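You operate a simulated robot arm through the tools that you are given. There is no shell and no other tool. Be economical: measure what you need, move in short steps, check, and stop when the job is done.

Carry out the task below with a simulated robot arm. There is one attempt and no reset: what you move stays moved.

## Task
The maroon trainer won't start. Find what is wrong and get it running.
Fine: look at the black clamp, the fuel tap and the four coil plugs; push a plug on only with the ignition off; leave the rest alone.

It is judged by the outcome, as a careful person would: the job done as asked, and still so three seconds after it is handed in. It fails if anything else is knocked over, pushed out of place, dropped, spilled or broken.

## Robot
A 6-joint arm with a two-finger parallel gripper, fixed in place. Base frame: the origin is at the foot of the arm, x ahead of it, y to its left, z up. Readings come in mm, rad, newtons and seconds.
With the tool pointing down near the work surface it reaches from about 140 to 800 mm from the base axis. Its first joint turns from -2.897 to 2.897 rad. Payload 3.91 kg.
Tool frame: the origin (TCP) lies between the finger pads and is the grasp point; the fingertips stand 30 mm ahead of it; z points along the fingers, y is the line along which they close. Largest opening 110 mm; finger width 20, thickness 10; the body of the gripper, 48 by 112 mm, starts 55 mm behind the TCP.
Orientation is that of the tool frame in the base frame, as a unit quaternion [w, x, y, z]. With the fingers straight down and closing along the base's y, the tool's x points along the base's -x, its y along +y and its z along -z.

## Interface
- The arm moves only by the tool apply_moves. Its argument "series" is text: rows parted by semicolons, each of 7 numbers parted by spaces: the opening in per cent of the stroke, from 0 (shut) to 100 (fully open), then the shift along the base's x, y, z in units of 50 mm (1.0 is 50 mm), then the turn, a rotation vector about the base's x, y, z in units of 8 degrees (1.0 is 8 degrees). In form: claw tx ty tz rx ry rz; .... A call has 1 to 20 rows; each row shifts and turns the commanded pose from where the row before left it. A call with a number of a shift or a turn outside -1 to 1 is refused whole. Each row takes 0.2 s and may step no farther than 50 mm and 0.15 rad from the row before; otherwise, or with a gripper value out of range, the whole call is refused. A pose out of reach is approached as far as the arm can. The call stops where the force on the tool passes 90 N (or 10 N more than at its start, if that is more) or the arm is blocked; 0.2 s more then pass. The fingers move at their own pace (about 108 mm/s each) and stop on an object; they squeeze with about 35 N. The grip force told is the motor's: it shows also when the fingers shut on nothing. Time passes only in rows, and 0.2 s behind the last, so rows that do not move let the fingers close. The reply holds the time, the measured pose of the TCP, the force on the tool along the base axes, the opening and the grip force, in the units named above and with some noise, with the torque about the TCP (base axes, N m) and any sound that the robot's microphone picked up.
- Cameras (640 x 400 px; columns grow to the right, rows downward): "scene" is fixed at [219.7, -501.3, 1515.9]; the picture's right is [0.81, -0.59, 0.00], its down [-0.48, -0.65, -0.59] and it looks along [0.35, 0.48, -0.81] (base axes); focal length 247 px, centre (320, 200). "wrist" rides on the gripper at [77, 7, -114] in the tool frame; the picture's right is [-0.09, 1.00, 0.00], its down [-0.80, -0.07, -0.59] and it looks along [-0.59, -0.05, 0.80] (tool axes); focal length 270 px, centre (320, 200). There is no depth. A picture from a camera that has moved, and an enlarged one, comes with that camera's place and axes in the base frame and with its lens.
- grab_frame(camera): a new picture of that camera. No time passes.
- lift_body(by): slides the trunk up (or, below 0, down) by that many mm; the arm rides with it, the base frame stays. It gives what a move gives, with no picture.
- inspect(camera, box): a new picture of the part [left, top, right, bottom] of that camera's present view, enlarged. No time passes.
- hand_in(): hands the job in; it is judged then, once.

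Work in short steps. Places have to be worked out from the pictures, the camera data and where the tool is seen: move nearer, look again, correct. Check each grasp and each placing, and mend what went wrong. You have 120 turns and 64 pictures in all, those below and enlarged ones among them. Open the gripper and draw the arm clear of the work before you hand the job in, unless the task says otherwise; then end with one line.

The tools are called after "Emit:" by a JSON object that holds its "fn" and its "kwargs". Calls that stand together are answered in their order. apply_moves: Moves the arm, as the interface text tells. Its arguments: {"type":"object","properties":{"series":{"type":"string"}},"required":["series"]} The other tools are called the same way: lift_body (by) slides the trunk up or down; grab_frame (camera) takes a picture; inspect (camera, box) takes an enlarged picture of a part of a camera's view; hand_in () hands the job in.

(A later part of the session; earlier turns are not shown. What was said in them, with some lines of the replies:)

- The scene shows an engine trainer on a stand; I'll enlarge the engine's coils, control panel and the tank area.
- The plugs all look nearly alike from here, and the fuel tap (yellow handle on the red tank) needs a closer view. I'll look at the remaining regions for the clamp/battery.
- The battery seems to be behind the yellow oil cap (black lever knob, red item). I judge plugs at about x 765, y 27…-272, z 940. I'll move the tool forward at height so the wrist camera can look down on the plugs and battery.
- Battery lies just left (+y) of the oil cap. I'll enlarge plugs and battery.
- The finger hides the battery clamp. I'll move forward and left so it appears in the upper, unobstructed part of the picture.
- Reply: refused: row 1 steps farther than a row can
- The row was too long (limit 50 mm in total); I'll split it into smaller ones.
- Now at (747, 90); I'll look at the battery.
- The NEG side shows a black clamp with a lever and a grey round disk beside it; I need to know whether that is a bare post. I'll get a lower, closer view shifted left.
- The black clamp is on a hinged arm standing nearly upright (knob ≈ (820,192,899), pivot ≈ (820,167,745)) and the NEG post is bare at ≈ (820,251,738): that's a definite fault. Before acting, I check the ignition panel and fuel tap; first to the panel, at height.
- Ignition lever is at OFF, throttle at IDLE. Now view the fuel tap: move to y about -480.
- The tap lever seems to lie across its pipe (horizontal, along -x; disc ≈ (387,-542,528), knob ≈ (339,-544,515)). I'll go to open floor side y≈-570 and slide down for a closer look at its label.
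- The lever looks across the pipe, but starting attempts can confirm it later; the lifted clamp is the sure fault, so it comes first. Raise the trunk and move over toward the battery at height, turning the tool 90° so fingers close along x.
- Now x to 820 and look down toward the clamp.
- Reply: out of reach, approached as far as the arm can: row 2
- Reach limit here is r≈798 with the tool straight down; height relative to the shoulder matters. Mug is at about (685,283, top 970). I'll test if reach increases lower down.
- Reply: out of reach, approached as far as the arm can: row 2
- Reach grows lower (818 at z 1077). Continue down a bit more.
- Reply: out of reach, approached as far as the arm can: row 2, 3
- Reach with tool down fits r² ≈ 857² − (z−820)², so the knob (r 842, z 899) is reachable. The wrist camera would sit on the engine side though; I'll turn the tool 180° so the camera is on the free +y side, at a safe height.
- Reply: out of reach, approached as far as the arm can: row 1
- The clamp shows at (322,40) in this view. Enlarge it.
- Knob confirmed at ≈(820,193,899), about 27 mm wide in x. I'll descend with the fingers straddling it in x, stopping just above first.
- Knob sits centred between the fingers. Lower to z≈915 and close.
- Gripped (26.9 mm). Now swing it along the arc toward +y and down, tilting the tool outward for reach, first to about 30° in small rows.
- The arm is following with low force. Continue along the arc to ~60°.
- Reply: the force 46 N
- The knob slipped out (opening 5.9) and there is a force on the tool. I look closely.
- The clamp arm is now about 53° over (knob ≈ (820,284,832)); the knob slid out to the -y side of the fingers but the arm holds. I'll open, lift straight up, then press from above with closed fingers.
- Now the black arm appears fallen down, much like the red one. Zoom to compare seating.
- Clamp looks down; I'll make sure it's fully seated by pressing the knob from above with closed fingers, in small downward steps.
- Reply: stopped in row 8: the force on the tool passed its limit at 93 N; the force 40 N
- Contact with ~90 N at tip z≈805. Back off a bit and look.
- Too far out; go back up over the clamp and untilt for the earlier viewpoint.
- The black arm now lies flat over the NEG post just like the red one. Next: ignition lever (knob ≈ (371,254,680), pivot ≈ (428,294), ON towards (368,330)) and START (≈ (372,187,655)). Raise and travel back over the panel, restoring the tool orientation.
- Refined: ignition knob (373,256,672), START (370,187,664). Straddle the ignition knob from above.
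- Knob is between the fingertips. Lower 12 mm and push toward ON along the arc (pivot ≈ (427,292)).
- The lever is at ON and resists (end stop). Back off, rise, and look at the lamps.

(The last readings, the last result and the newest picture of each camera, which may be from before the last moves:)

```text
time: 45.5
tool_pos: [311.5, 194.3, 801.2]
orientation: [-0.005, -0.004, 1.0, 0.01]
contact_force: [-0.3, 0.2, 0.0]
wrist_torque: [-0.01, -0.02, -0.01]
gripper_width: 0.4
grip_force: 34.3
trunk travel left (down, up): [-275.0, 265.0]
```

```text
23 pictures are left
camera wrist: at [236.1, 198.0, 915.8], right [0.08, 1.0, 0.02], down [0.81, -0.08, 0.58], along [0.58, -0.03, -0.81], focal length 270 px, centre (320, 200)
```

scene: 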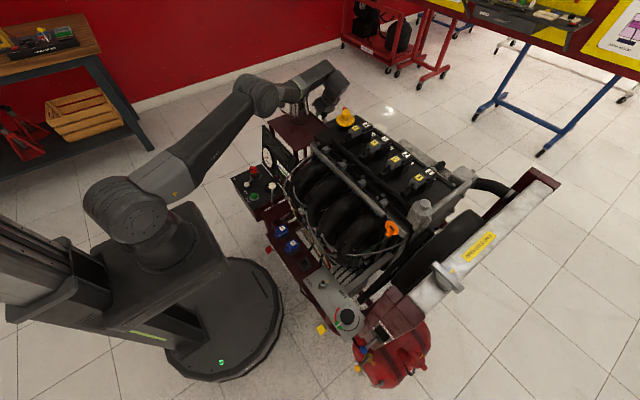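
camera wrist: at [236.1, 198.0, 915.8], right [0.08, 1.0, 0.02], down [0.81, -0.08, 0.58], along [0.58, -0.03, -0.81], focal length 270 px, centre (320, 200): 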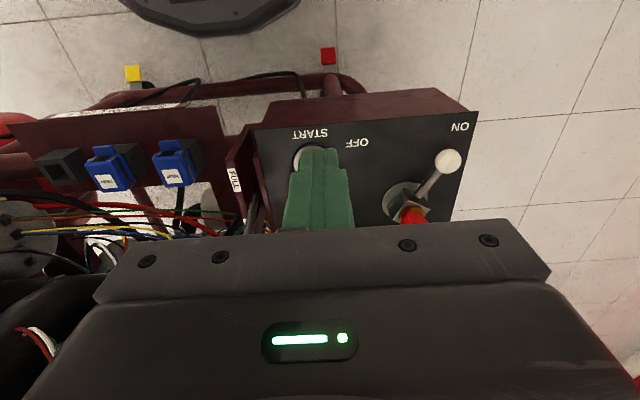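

Ignition is ON. Check the lamps through the scene camera.

Emit:
{"fn": "inspect", "kwargs": {"camera": "scene", "box": [225, 130, 325, 220]}}

```text
4.44 times, centred on (275, 175) of scene
camera zoom: at [219.7, -501.3, 1515.9], right [0.81, -0.59, 0.0], down [-0.48, -0.65, -0.59], along [0.35, 0.48, -0.81], focal length 1097 px, centre (520, 311)
```

zoom: 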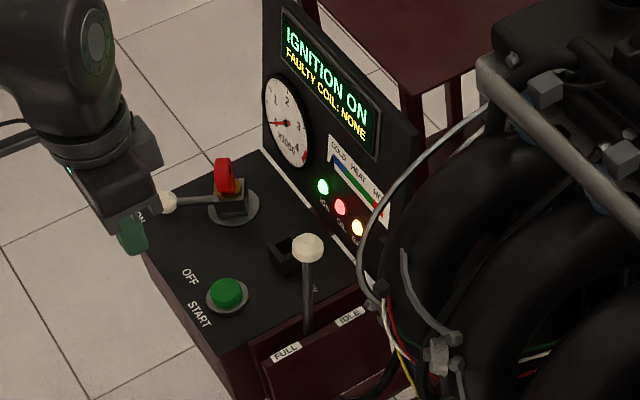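

Power is back: display reads "IGNITION ON / FAULTY COIL: NONE", lamps lit. So press START with closed fingers and hold.

Emit:
{"fn": "apply_moves", "kwargs": {"series": "0 0.6 -0.1 -0.3 0 0 0; 0 0.56 -0.04 -0.7 0 0 0; 0 0 0 -0.7 0 0 0; 0 0 0 -0.2 0 0 0; 0 0 0 -0.1 0 0 0; 0 0 0 -0.1 0 0 0; 0 0 0 -0.1 0 0 0; 0 0 0 0 0 0 0; 0 0 0 0 0 0 0; 0 0 0 0 0 0 0; 0 0 0 0 0 0 0"}}

Emit:
{"fn": "inspect", "kwargs": {"camera": "scene", "box": [225, 130, 325, 220]}}

```text
time: 47.9
tool_pos: [371.6, 186.8, 695.7]
orientation: [-0.002, -0.005, 1.0, 0.014]
contact_force: [4.9, -7.0, 83.6]
wrist_torque: [-0.34, -0.02, 0.07]
gripper_width: 0.1
grip_force: 35.1
trunk travel left (down, up): [-275.0, 265.0]
heard: click
```

```text
4.44 times, centred on (275, 175) of scene
camera zoom: at [219.7, -501.3, 1515.9], right [0.81, -0.59, 0.0], down [-0.48, -0.65, -0.59], along [0.35, 0.48, -0.81], focal length 1097 px, centre (520, 311)
```

zoom: 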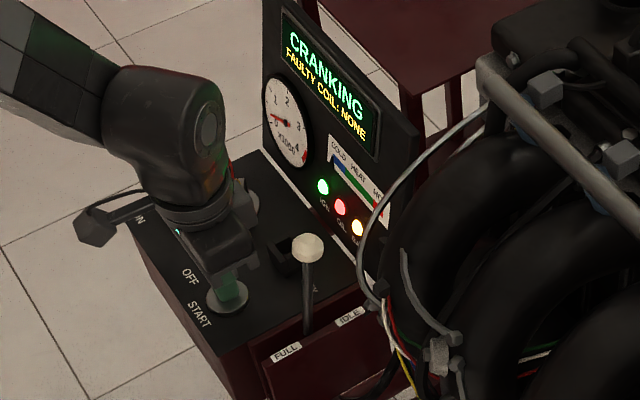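

It is cranking. I'll hold a second more and read the display again.

Emit:
{"fn": "apply_moves", "kwargs": {"series": "0 0 0 0 0 0 0; 0 0 0 0 0 0 0; 0 0 0 0 0 0 0; 0 0 0 0 0 0 0; 0 0 0 0 0 0 0; 0 0 0 0 0 0 0; 0 0 0 0 0 0 0; 0 0 0 0 0 0 0"}}

Emit:
{"fn": "inspect", "kwargs": {"camera": "scene", "box": [225, 130, 325, 220]}}

```text
time: 49.7
tool_pos: [370.6, 187.2, 695.4]
orientation: [-0.002, -0.005, 1.0, 0.012]
contact_force: [8.6, -5.2, 81.9]
wrist_torque: [-0.32, -0.13, -0.02]
gripper_width: 0.0
grip_force: 34.6
trunk travel left (down, up): [-275.0, 265.0]
```

```text
4.44 times, centred on (275, 175) of scene
camera zoom: at [219.7, -501.3, 1515.9], right [0.81, -0.59, 0.0], down [-0.48, -0.65, -0.59], along [0.35, 0.48, -0.81], focal length 1097 px, centre (520, 311)
```

zoom: 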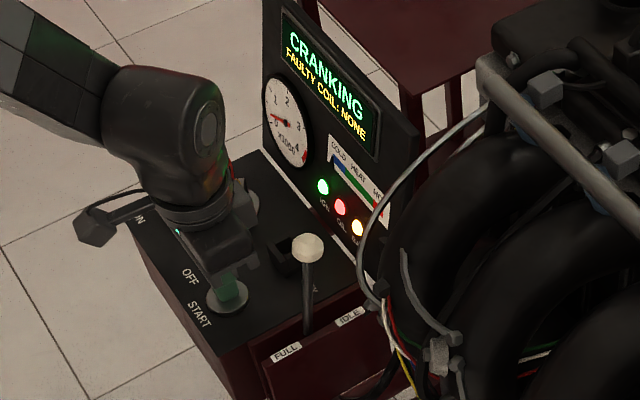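

It cranks but doesn't fire with no coil fault: no fuel, so the across-lying tap lever is the second fault. Release START, rise and go round to the tap on the -y side.

Emit:
{"fn": "apply_moves", "kwargs": {"series": "0 0 0 0.9 0 0 0; 0 0 0 1 0 0 0; 0 -0.3 0 0.9 0 0 0; 0 -0.3 0 0.9 0 0 0; 0 -0.9 0 0.35 0 0 0; 30 0 -1 0.05 0 0 0; 30 0 -0.99 0 0 0 0; 30 0 -0.99 0 0 0 0; 30 0 -0.99 0 0 0 0; 30 0 -0.99 0 0 0 0; 30 0 -0.99 0 0 0 0; 30 0 -0.99 0 0 0 0; 30 0 -0.99 0 0 0 0; 30 0 -0.99 0 0 0 0; 30 0 -0.99 0 0 0 0; 30 0 -0.99 0 0 0 0; 30 0 -0.99 0 0 0 0; 30 -0.5 -0.8 0 0 0 0; 30 -0.5 -0.8 0 0 0 0"}}

```text
time: 53.7
tool_pos: [246.0, -488.3, 896.1]
orientation: [-0.005, -0.004, 1.0, 0.011]
contact_force: [0.1, 0.2, -0.3]
wrist_torque: [-0.03, 0.03, 0.0]
gripper_width: 33.0
grip_force: 0.1
trunk travel left (down, up): [-275.0, 265.0]
```

Now tilt the tool 40° toward +x and shift to y≈-555, then lower for a close look.

Emit:
{"fn": "apply_moves", "kwargs": {"series": "45 0 -0.3 0 0 -1 0; 45 0 -0.3 0 0 -1 0; 45 0 -0.3 0 0 -1 0; 45 0 -0.3 0 0 -1 0; 45 0 -0.15 0 0 -1 0; 45 0 0 -0.5 0 0 0; 45 0 0 -0.5 0 0 0"}}

Emit:
{"fn": "lift_body", "kwargs": {"by": -200}}

Emit:
{"fn": "grab_frame", "kwargs": {"camera": "wrist"}}

```text
time: 55.3
tool_pos: [244.9, -555.2, 845.1]
orientation: [0.338, -0.008, 0.941, 0.007]
contact_force: [1.0, -0.9, 0.4]
wrist_torque: [-0.02, -0.03, -0.03]
gripper_width: 49.6
grip_force: 0.1
trunk travel left (down, up): [-275.0, 265.0]
```

```text
time: 57.5
tool_pos: [245.6, -554.5, 645.3]
orientation: [0.337, -0.009, 0.941, 0.009]
contact_force: [0.7, 0.2, 0.5]
wrist_torque: [0.0, 0.0, 0.01]
gripper_width: 49.5
grip_force: 0.2
trunk travel left (down, up): [-75.0, 465.0]
```

```text
19 pictures are left
camera wrist: at [114.3, -551.0, 684.6], right [0.05, 1.0, 0.07], down [0.24, -0.08, 0.97], along [0.97, -0.03, -0.25], focal length 270 px, centre (320, 200)
```

wrist: 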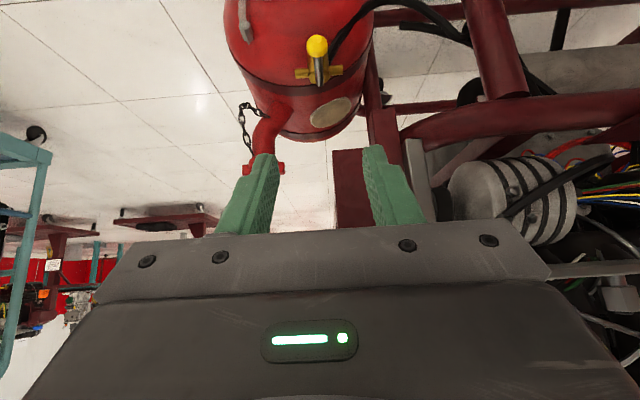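

Emit:
{"fn": "inspect", "kwargs": {"camera": "wrist", "box": [250, 0, 410, 120]}}

```text
3.33 times, centred on (330, 60) of wrist
camera zoom: at [114.3, -551.0, 684.6], right [0.05, 1.0, 0.07], down [0.24, -0.08, 0.97], along [0.97, -0.03, -0.25], focal length 901 px, centre (287, 667)
```

zoom: 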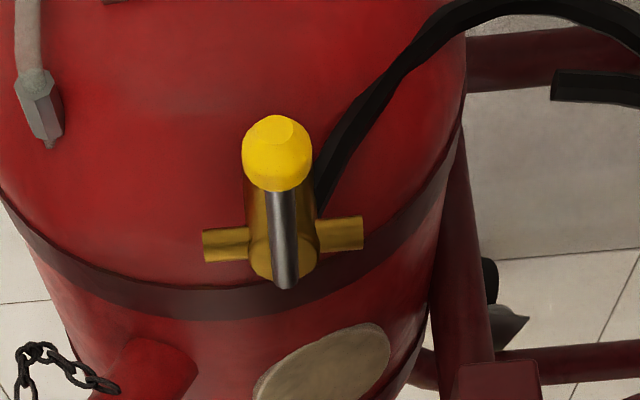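

Refined: tap knob ≈ (346,-550,461), pivot ≈ (402,-550,461), lever horizontal and across the pipe (pipe along y). Approach with the fingers straddling the knob; stop short and look.

Emit:
{"fn": "apply_moves", "kwargs": {"series": "45 0.3 0 -0.9 0 0 0; 45 0.3 0.05 -0.9 0 0 0; 45 0.5 0.05 -0.7 0 0 0; 45 0 0 0 0 0 0"}}

Emit:
{"fn": "grab_frame", "kwargs": {"camera": "wrist"}}

```text
time: 58.5
tool_pos: [302.9, -550.6, 520.4]
orientation: [0.337, -0.008, 0.941, 0.009]
contact_force: [-0.3, -0.7, -0.2]
wrist_torque: [-0.02, -0.03, 0.02]
gripper_width: 49.7
grip_force: 0.0
trunk travel left (down, up): [-75.0, 465.0]
```

```text
17 pictures are left
camera wrist: at [171.1, -546.8, 559.3], right [0.05, 1.0, 0.07], down [0.24, -0.08, 0.97], along [0.97, -0.03, -0.25], focal length 270 px, centre (320, 200)
```

wrist: 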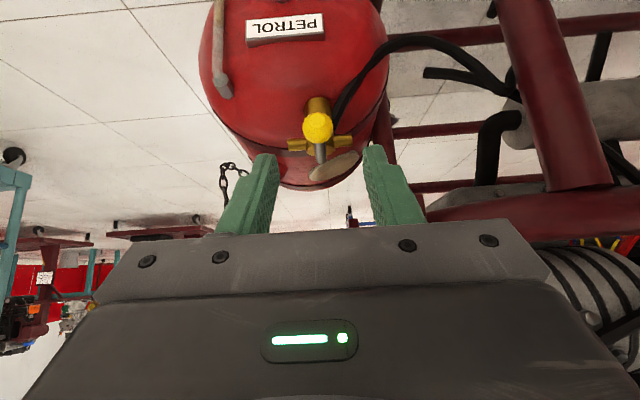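

Geometry confirmed (knob (346,-550,460); hose well below). Close in to straddle the knob.

Emit:
{"fn": "apply_moves", "kwargs": {"series": "45 0.3 0 -0.4 0 0 0; 45 0.3 0 -0.4 0 0 0; 45 0 0 0 0 0 0"}}

Emit:
{"fn": "grab_frame", "kwargs": {"camera": "wrist"}}

```text
time: 59.3
tool_pos: [330.9, -550.4, 481.3]
orientation: [0.337, -0.009, 0.941, 0.009]
contact_force: [-0.5, -0.3, 0.4]
wrist_torque: [0.01, 0.03, 0.0]
gripper_width: 49.4
grip_force: 0.0
trunk travel left (down, up): [-75.0, 465.0]
```

```text
16 pictures are left
camera wrist: at [199.5, -547.0, 519.6], right [0.05, 1.0, 0.07], down [0.24, -0.08, 0.97], along [0.97, -0.03, -0.25], focal length 270 px, centre (320, 200)
```

wrist: 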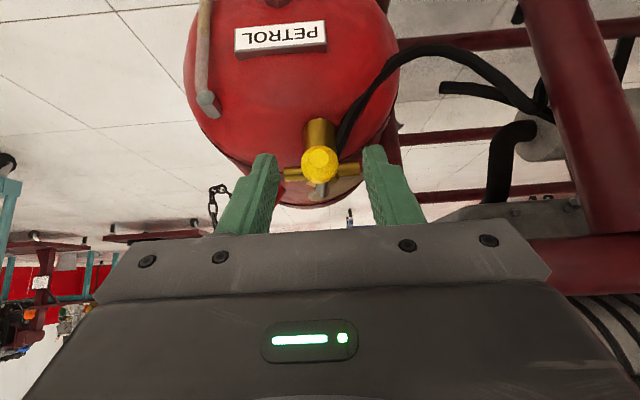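

Knob lies between the fingertips. Try gently toward -y first (free space), reading the force.

Emit:
{"fn": "apply_moves", "kwargs": {"series": "45 0 -0.2 0 0 0 0; 45 0 -0.1 0 0 0 0; 45 0 -0.1 0 0 0 0; 45 0 -0.1 0 0 0 0; 45 0 0 0 0 0 0"}}

Emit:
{"fn": "inspect", "kwargs": {"camera": "wrist", "box": [240, 90, 420, 230]}}

```text
time: 60.5
tool_pos: [330.7, -574.8, 480.4]
orientation: [0.337, -0.008, 0.941, 0.008]
contact_force: [0.0, 0.0, 0.9]
wrist_torque: [0.02, -0.02, 0.01]
gripper_width: 50.0
grip_force: 0.3
trunk travel left (down, up): [-75.0, 465.0]
```

```text
2.86 times, centred on (330, 160) of wrist
camera zoom: at [199.1, -571.0, 518.9], right [0.05, 1.0, 0.07], down [0.24, -0.08, 0.97], along [0.97, -0.03, -0.25], focal length 772 px, centre (291, 314)
```

zoom: 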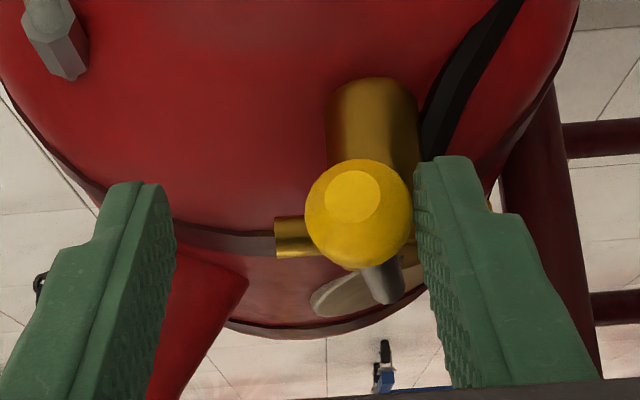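

Just at contact, no force yet. Push 10 mm more.

Emit:
{"fn": "apply_moves", "kwargs": {"series": "45 0 -0.1 0 0 0 0; 45 0 -0.1 0 0 0 0; 45 0 0 0 0 0 0"}}

```text
time: 61.3
tool_pos: [331.2, -582.7, 479.8]
orientation: [0.337, -0.008, 0.941, 0.009]
contact_force: [0.0, -0.2, 0.0]
wrist_torque: [-0.02, 0.0, -0.01]
gripper_width: 49.6
grip_force: 0.1
trunk travel left (down, up): [-75.0, 465.0]
```

Emit:
{"fn": "apply_moves", "kwargs": {"series": "45 0 -0.1 0 0 0 0; 45 0 -0.1 0 0 0 0; 45 0 0 0 0 0 0"}}

Emit:
{"fn": "inspect", "kwargs": {"camera": "wrist", "box": [240, 90, 420, 230]}}

```text
time: 62.1
tool_pos: [330.2, -594.2, 481.3]
orientation: [0.337, -0.008, 0.942, 0.008]
contact_force: [-0.7, -0.5, -0.2]
wrist_torque: [0.0, 0.01, 0.0]
gripper_width: 49.6
grip_force: 0.4
trunk travel left (down, up): [-75.0, 465.0]
```

```text
2.86 times, centred on (330, 160) of wrist
camera zoom: at [198.9, -591.0, 518.8], right [0.05, 1.0, 0.07], down [0.24, -0.08, 0.97], along [0.97, -0.03, -0.25], focal length 772 px, centre (291, 314)
```

zoom: 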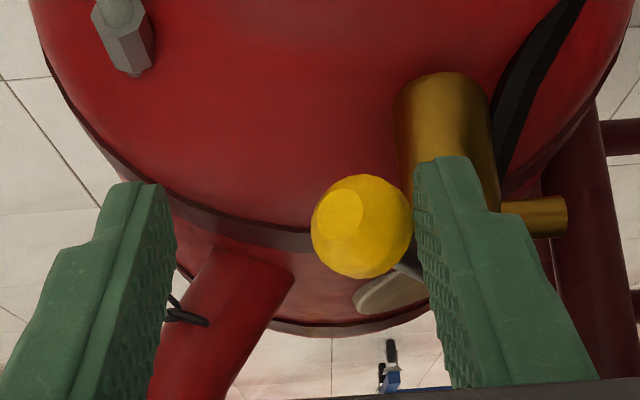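

The lever turns freely. To carry it to a full quarter turn, recentre on the knob (≈(355,-580)) and grip it.

Emit:
{"fn": "apply_moves", "kwargs": {"series": "45 0.22 0.27 0 0 0 0; 45 0 0 0 0 0 0; 5 0 0 0 0 0 0; 5 0 0 0 0 0 0; 5 0 0 0 0 0 0"}}

Emit:
{"fn": "inspect", "kwargs": {"camera": "wrist", "box": [240, 90, 420, 230]}}

```text
time: 63.3
tool_pos: [341.5, -579.0, 480.7]
orientation: [0.336, -0.009, 0.942, 0.009]
contact_force: [-14.1, 15.5, 4.5]
wrist_torque: [0.4, 0.06, 1.39]
gripper_width: 20.9
grip_force: 45.3
trunk travel left (down, up): [-75.0, 465.0]
```

```text
2.86 times, centred on (330, 160) of wrist
camera zoom: at [208.7, -576.3, 519.1], right [0.05, 1.0, 0.07], down [0.24, -0.08, 0.97], along [0.97, -0.03, -0.25], focal length 772 px, centre (291, 314)
```

zoom: 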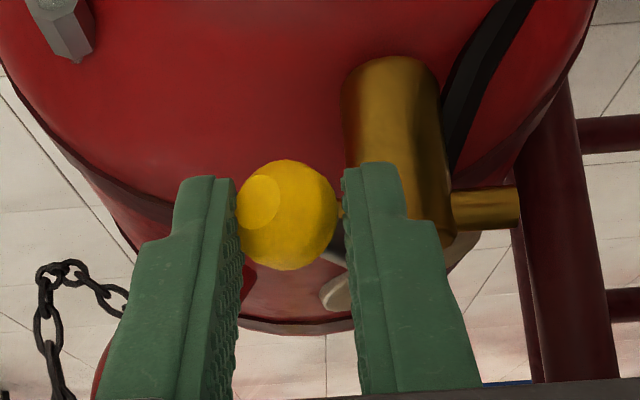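

Gripped (20.9 mm). Follow the arc to the quarter turn.

Emit:
{"fn": "apply_moves", "kwargs": {"series": "5 0.08 -0.1 0 0 0 0; 5 0.09 -0.1 0 0 0 0; 5 0.11 -0.09 0 0 0 0; 5 0.12 -0.09 0 0 0 0; 5 0.13 -0.06 0 0 0 0; 5 0.13 -0.05 0 0 0 0; 5 0.14 -0.02 0 0 0 0; 5 0.14 0 0 0 0 0; 5 0 0 0 0 0 0"}}

Emit:
{"fn": "inspect", "kwargs": {"camera": "wrist", "box": [240, 90, 420, 230]}}

```text
time: 65.3
tool_pos: [380.6, -608.2, 483.5]
orientation: [0.337, -0.006, 0.942, 0.005]
contact_force: [-78.1, 0.1, 44.0]
wrist_torque: [0.45, 0.47, 1.3]
gripper_width: 18.9
grip_force: 13.4
trunk travel left (down, up): [-75.0, 465.0]
```

```text
2.86 times, centred on (330, 160) of wrist
camera zoom: at [248.0, -604.2, 524.1], right [0.05, 1.0, 0.06], down [0.24, -0.07, 0.97], along [0.97, -0.04, -0.25], focal length 772 px, centre (291, 314)
```

zoom: 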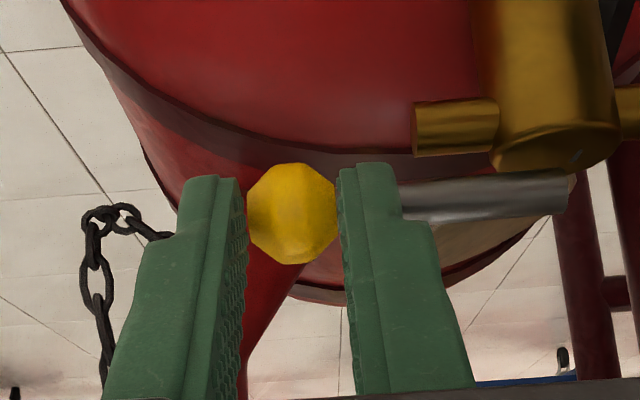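

The lever now lies along the pipe, at its stop (78 N reaction). Relieve, open, and back out.

Emit:
{"fn": "apply_moves", "kwargs": {"series": "5 -0.1 0 0 0 0 0; 40 0 0 0 0 0 0; 40 0 0 0 0 0 0; 40 -0.4 0 0.45 0 0 0; 40 -0.5 0 0.6 0 0 0"}}

Emit:
{"fn": "grab_frame", "kwargs": {"camera": "wrist"}}

```text
time: 66.5
tool_pos: [338.0, -605.0, 532.6]
orientation: [0.336, -0.007, 0.942, 0.01]
contact_force: [-0.7, -0.1, -0.7]
wrist_torque: [0.0, -0.01, 0.01]
gripper_width: 44.2
grip_force: 0.0
trunk travel left (down, up): [-75.0, 465.0]
```

```text
11 pictures are left
camera wrist: at [207.0, -601.3, 570.7], right [0.05, 1.0, 0.07], down [0.24, -0.08, 0.97], along [0.97, -0.03, -0.25], focal length 270 px, centre (320, 200)
```

wrist: 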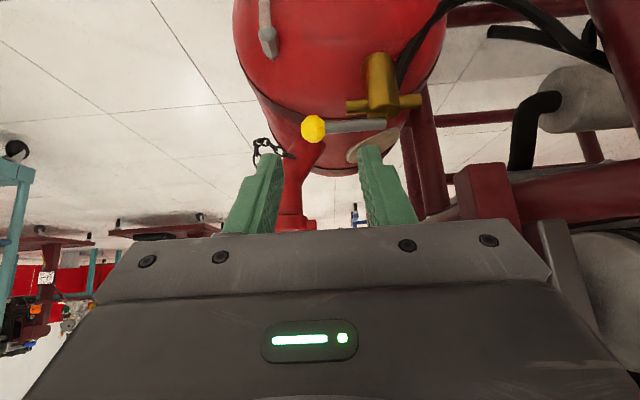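

Tap lever is in line with the pipe. Reverse the path: back out, trunk up, untilt.

Emit:
{"fn": "apply_moves", "kwargs": {"series": "20 -0.8 0 0.5 0 0 0; 20 -0.8 0.3 0.4 0 0 0; 20 -0.2 0.3 0.9 0 0 0; 20 0 0.3 0.5 0 0 0"}}

Emit:
{"fn": "lift_body", "kwargs": {"by": 200}}

Emit:
{"fn": "apply_moves", "kwargs": {"series": "0 0 0 0.6 0 1 0; 0 0.2 0 0.6 0 1 0; 0 0.2 0 0 0 1 0; 0 0.2 0 0 0 1 0; 0 0.2 0 0 0 1 0; 0 0.2 0.9 0 0 0 0; 0 0 0.99 0 0 0 0; 0 0 0.99 0 0 0 0; 0 0 0.99 0 0 0 0; 0 0 0.99 0 0 0 0; 0 0 0.99 0 0 0 0; 0 0 0.99 0 0 0 0; 0 0 0.99 0 0 0 0; 0 0 0.99 0 0 0 0; 0 0 0.99 0 0 0 0; 0 0 0.99 0 0 0 0; 0 0 0.99 0 0 0 0; 0 0 0.99 0 0 0 0; 0 0 0.99 0 0 0 0"}}

```text
time: 67.5
tool_pos: [248.5, -562.0, 648.1]
orientation: [0.336, -0.007, 0.942, 0.008]
contact_force: [-0.6, -0.7, 0.5]
wrist_torque: [0.0, 0.0, 0.01]
gripper_width: 22.2
grip_force: 0.0
trunk travel left (down, up): [-75.0, 465.0]
```

```text
time: 69.7
tool_pos: [248.2, -562.8, 847.2]
orientation: [0.336, -0.008, 0.942, 0.008]
contact_force: [-1.0, 0.7, 0.5]
wrist_torque: [-0.03, -0.01, 0.0]
gripper_width: 22.1
grip_force: 0.0
trunk travel left (down, up): [-275.0, 265.0]
```

```text
time: 73.7
tool_pos: [300.2, 128.4, 906.5]
orientation: [-0.006, -0.004, 1.0, 0.01]
contact_force: [-0.4, 0.3, -0.6]
wrist_torque: [0.01, 0.0, -0.04]
gripper_width: 0.0
grip_force: 35.2
trunk travel left (down, up): [-275.0, 265.0]
```

Now over to START (371,187) and press, fingers closed.

Emit:
{"fn": "apply_moves", "kwargs": {"series": "0 0.6 0.5 0 0 0 0; 0 0.6 0.5 0 0 0 0; 0 0.22 0.18 -0.8 0 0 0; 0 0 0 -0.9 0 0 0; 0 0 0 -0.9 0 0 0; 0 0 0 -0.9 0 0 0; 0 0 0 -0.5 0 0 0; 0 0 0 -0.1 0 0 0; 0 0 0 -0.1 0 0 0; 0 0 0 -0.05 0 0 0; 0 0 0 0 0 0 0; 0 0 0 0 0 0 0; 0 0 0 0 0 0 0; 0 0 0 0 0 0 0"}}

Emit:
{"fn": "inspect", "kwargs": {"camera": "scene", "box": [225, 130, 325, 220]}}

```text
time: 76.7
tool_pos: [369.5, 185.4, 697.3]
orientation: [-0.003, -0.005, 1.0, 0.012]
contact_force: [10.1, 2.6, 58.7]
wrist_torque: [0.06, -0.27, 0.11]
gripper_width: 0.0
grip_force: 35.1
trunk travel left (down, up): [-275.0, 265.0]
heard: click
```

```text
4.44 times, centred on (275, 175) of scene
camera zoom: at [219.7, -501.3, 1515.9], right [0.81, -0.59, 0.0], down [-0.48, -0.65, -0.59], along [0.35, 0.48, -0.81], focal length 1097 px, centre (520, 311)
```

zoom: 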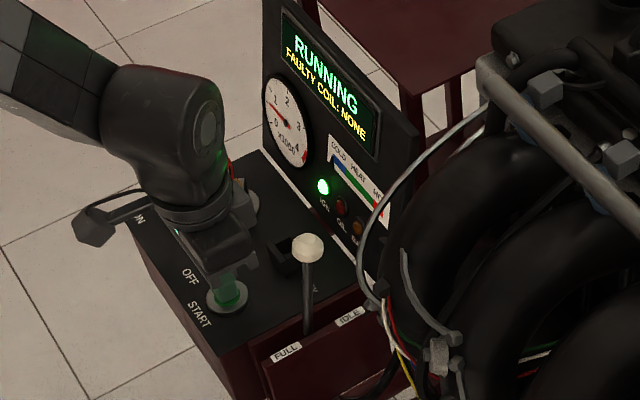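

RUNNING, and the OIL and BATT lamps are out. Release START, rise clear, open the gripper and check it keeps running.

Emit:
{"fn": "apply_moves", "kwargs": {"series": "0 0 0 0.9 0 0 0; 0 0 0 1 0 0 0; 0 -0.3 0 0.9 0 0 0; 0 -0.3 0 0.9 0 0 0; 60 -0.9 0 0.35 0 0 0; 60 0 0 0 0 0 0; 60 0 0 0 0 0 0; 60 0 0 0 0 0 0; 60 0 0 0 0 0 0; 60 0 0 0 0 0 0; 60 0 0 0 0 0 0; 60 0 0 0 0 0 0; 60 0 0 0 0 0 0; 60 0 0 0 0 0 0; 60 0 0 0 0 0 0; 60 0 0 0 0 0 0"}}

Emit:
{"fn": "grab_frame", "kwargs": {"camera": "scene"}}

Emit:
{"fn": "inspect", "kwargs": {"camera": "scene", "box": [225, 80, 365, 200]}}

```text
time: 80.1
tool_pos: [295.6, 184.1, 899.2]
orientation: [-0.006, -0.005, 1.0, 0.011]
contact_force: [0.4, -0.4, -0.2]
wrist_torque: [-0.01, -0.01, 0.0]
gripper_width: 66.1
grip_force: 0.0
trunk travel left (down, up): [-275.0, 265.0]
```

```text
9 pictures are left
```

scene: 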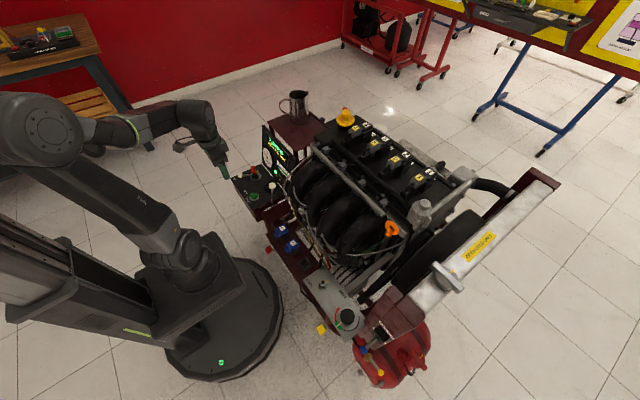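

```text
3.33 times, centred on (295, 140) of scene
camera zoom: at [219.7, -501.3, 1515.9], right [0.81, -0.59, 0.0], down [-0.48, -0.65, -0.59], along [0.35, 0.48, -0.81], focal length 822 px, centre (403, 400)
```

zoom: 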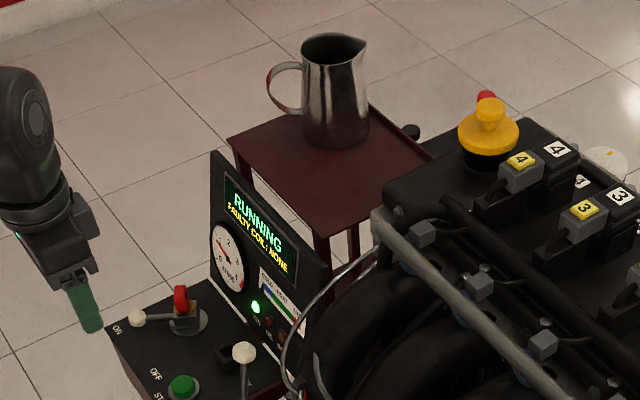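

It keeps running three seconds after START was released. The mug is standing, the arm is clear and the gripper is open, so I hand the job in.

Emit:
{"fn": "hand_in", "kwargs": {}}

```text
The job is handed in.
```

The trainer is running: the black battery clamp was off the NEG post and the fuel tap was shut, so I put the clamp back on, opened the tap and started it; the coil plugs were fine and I left them alone.
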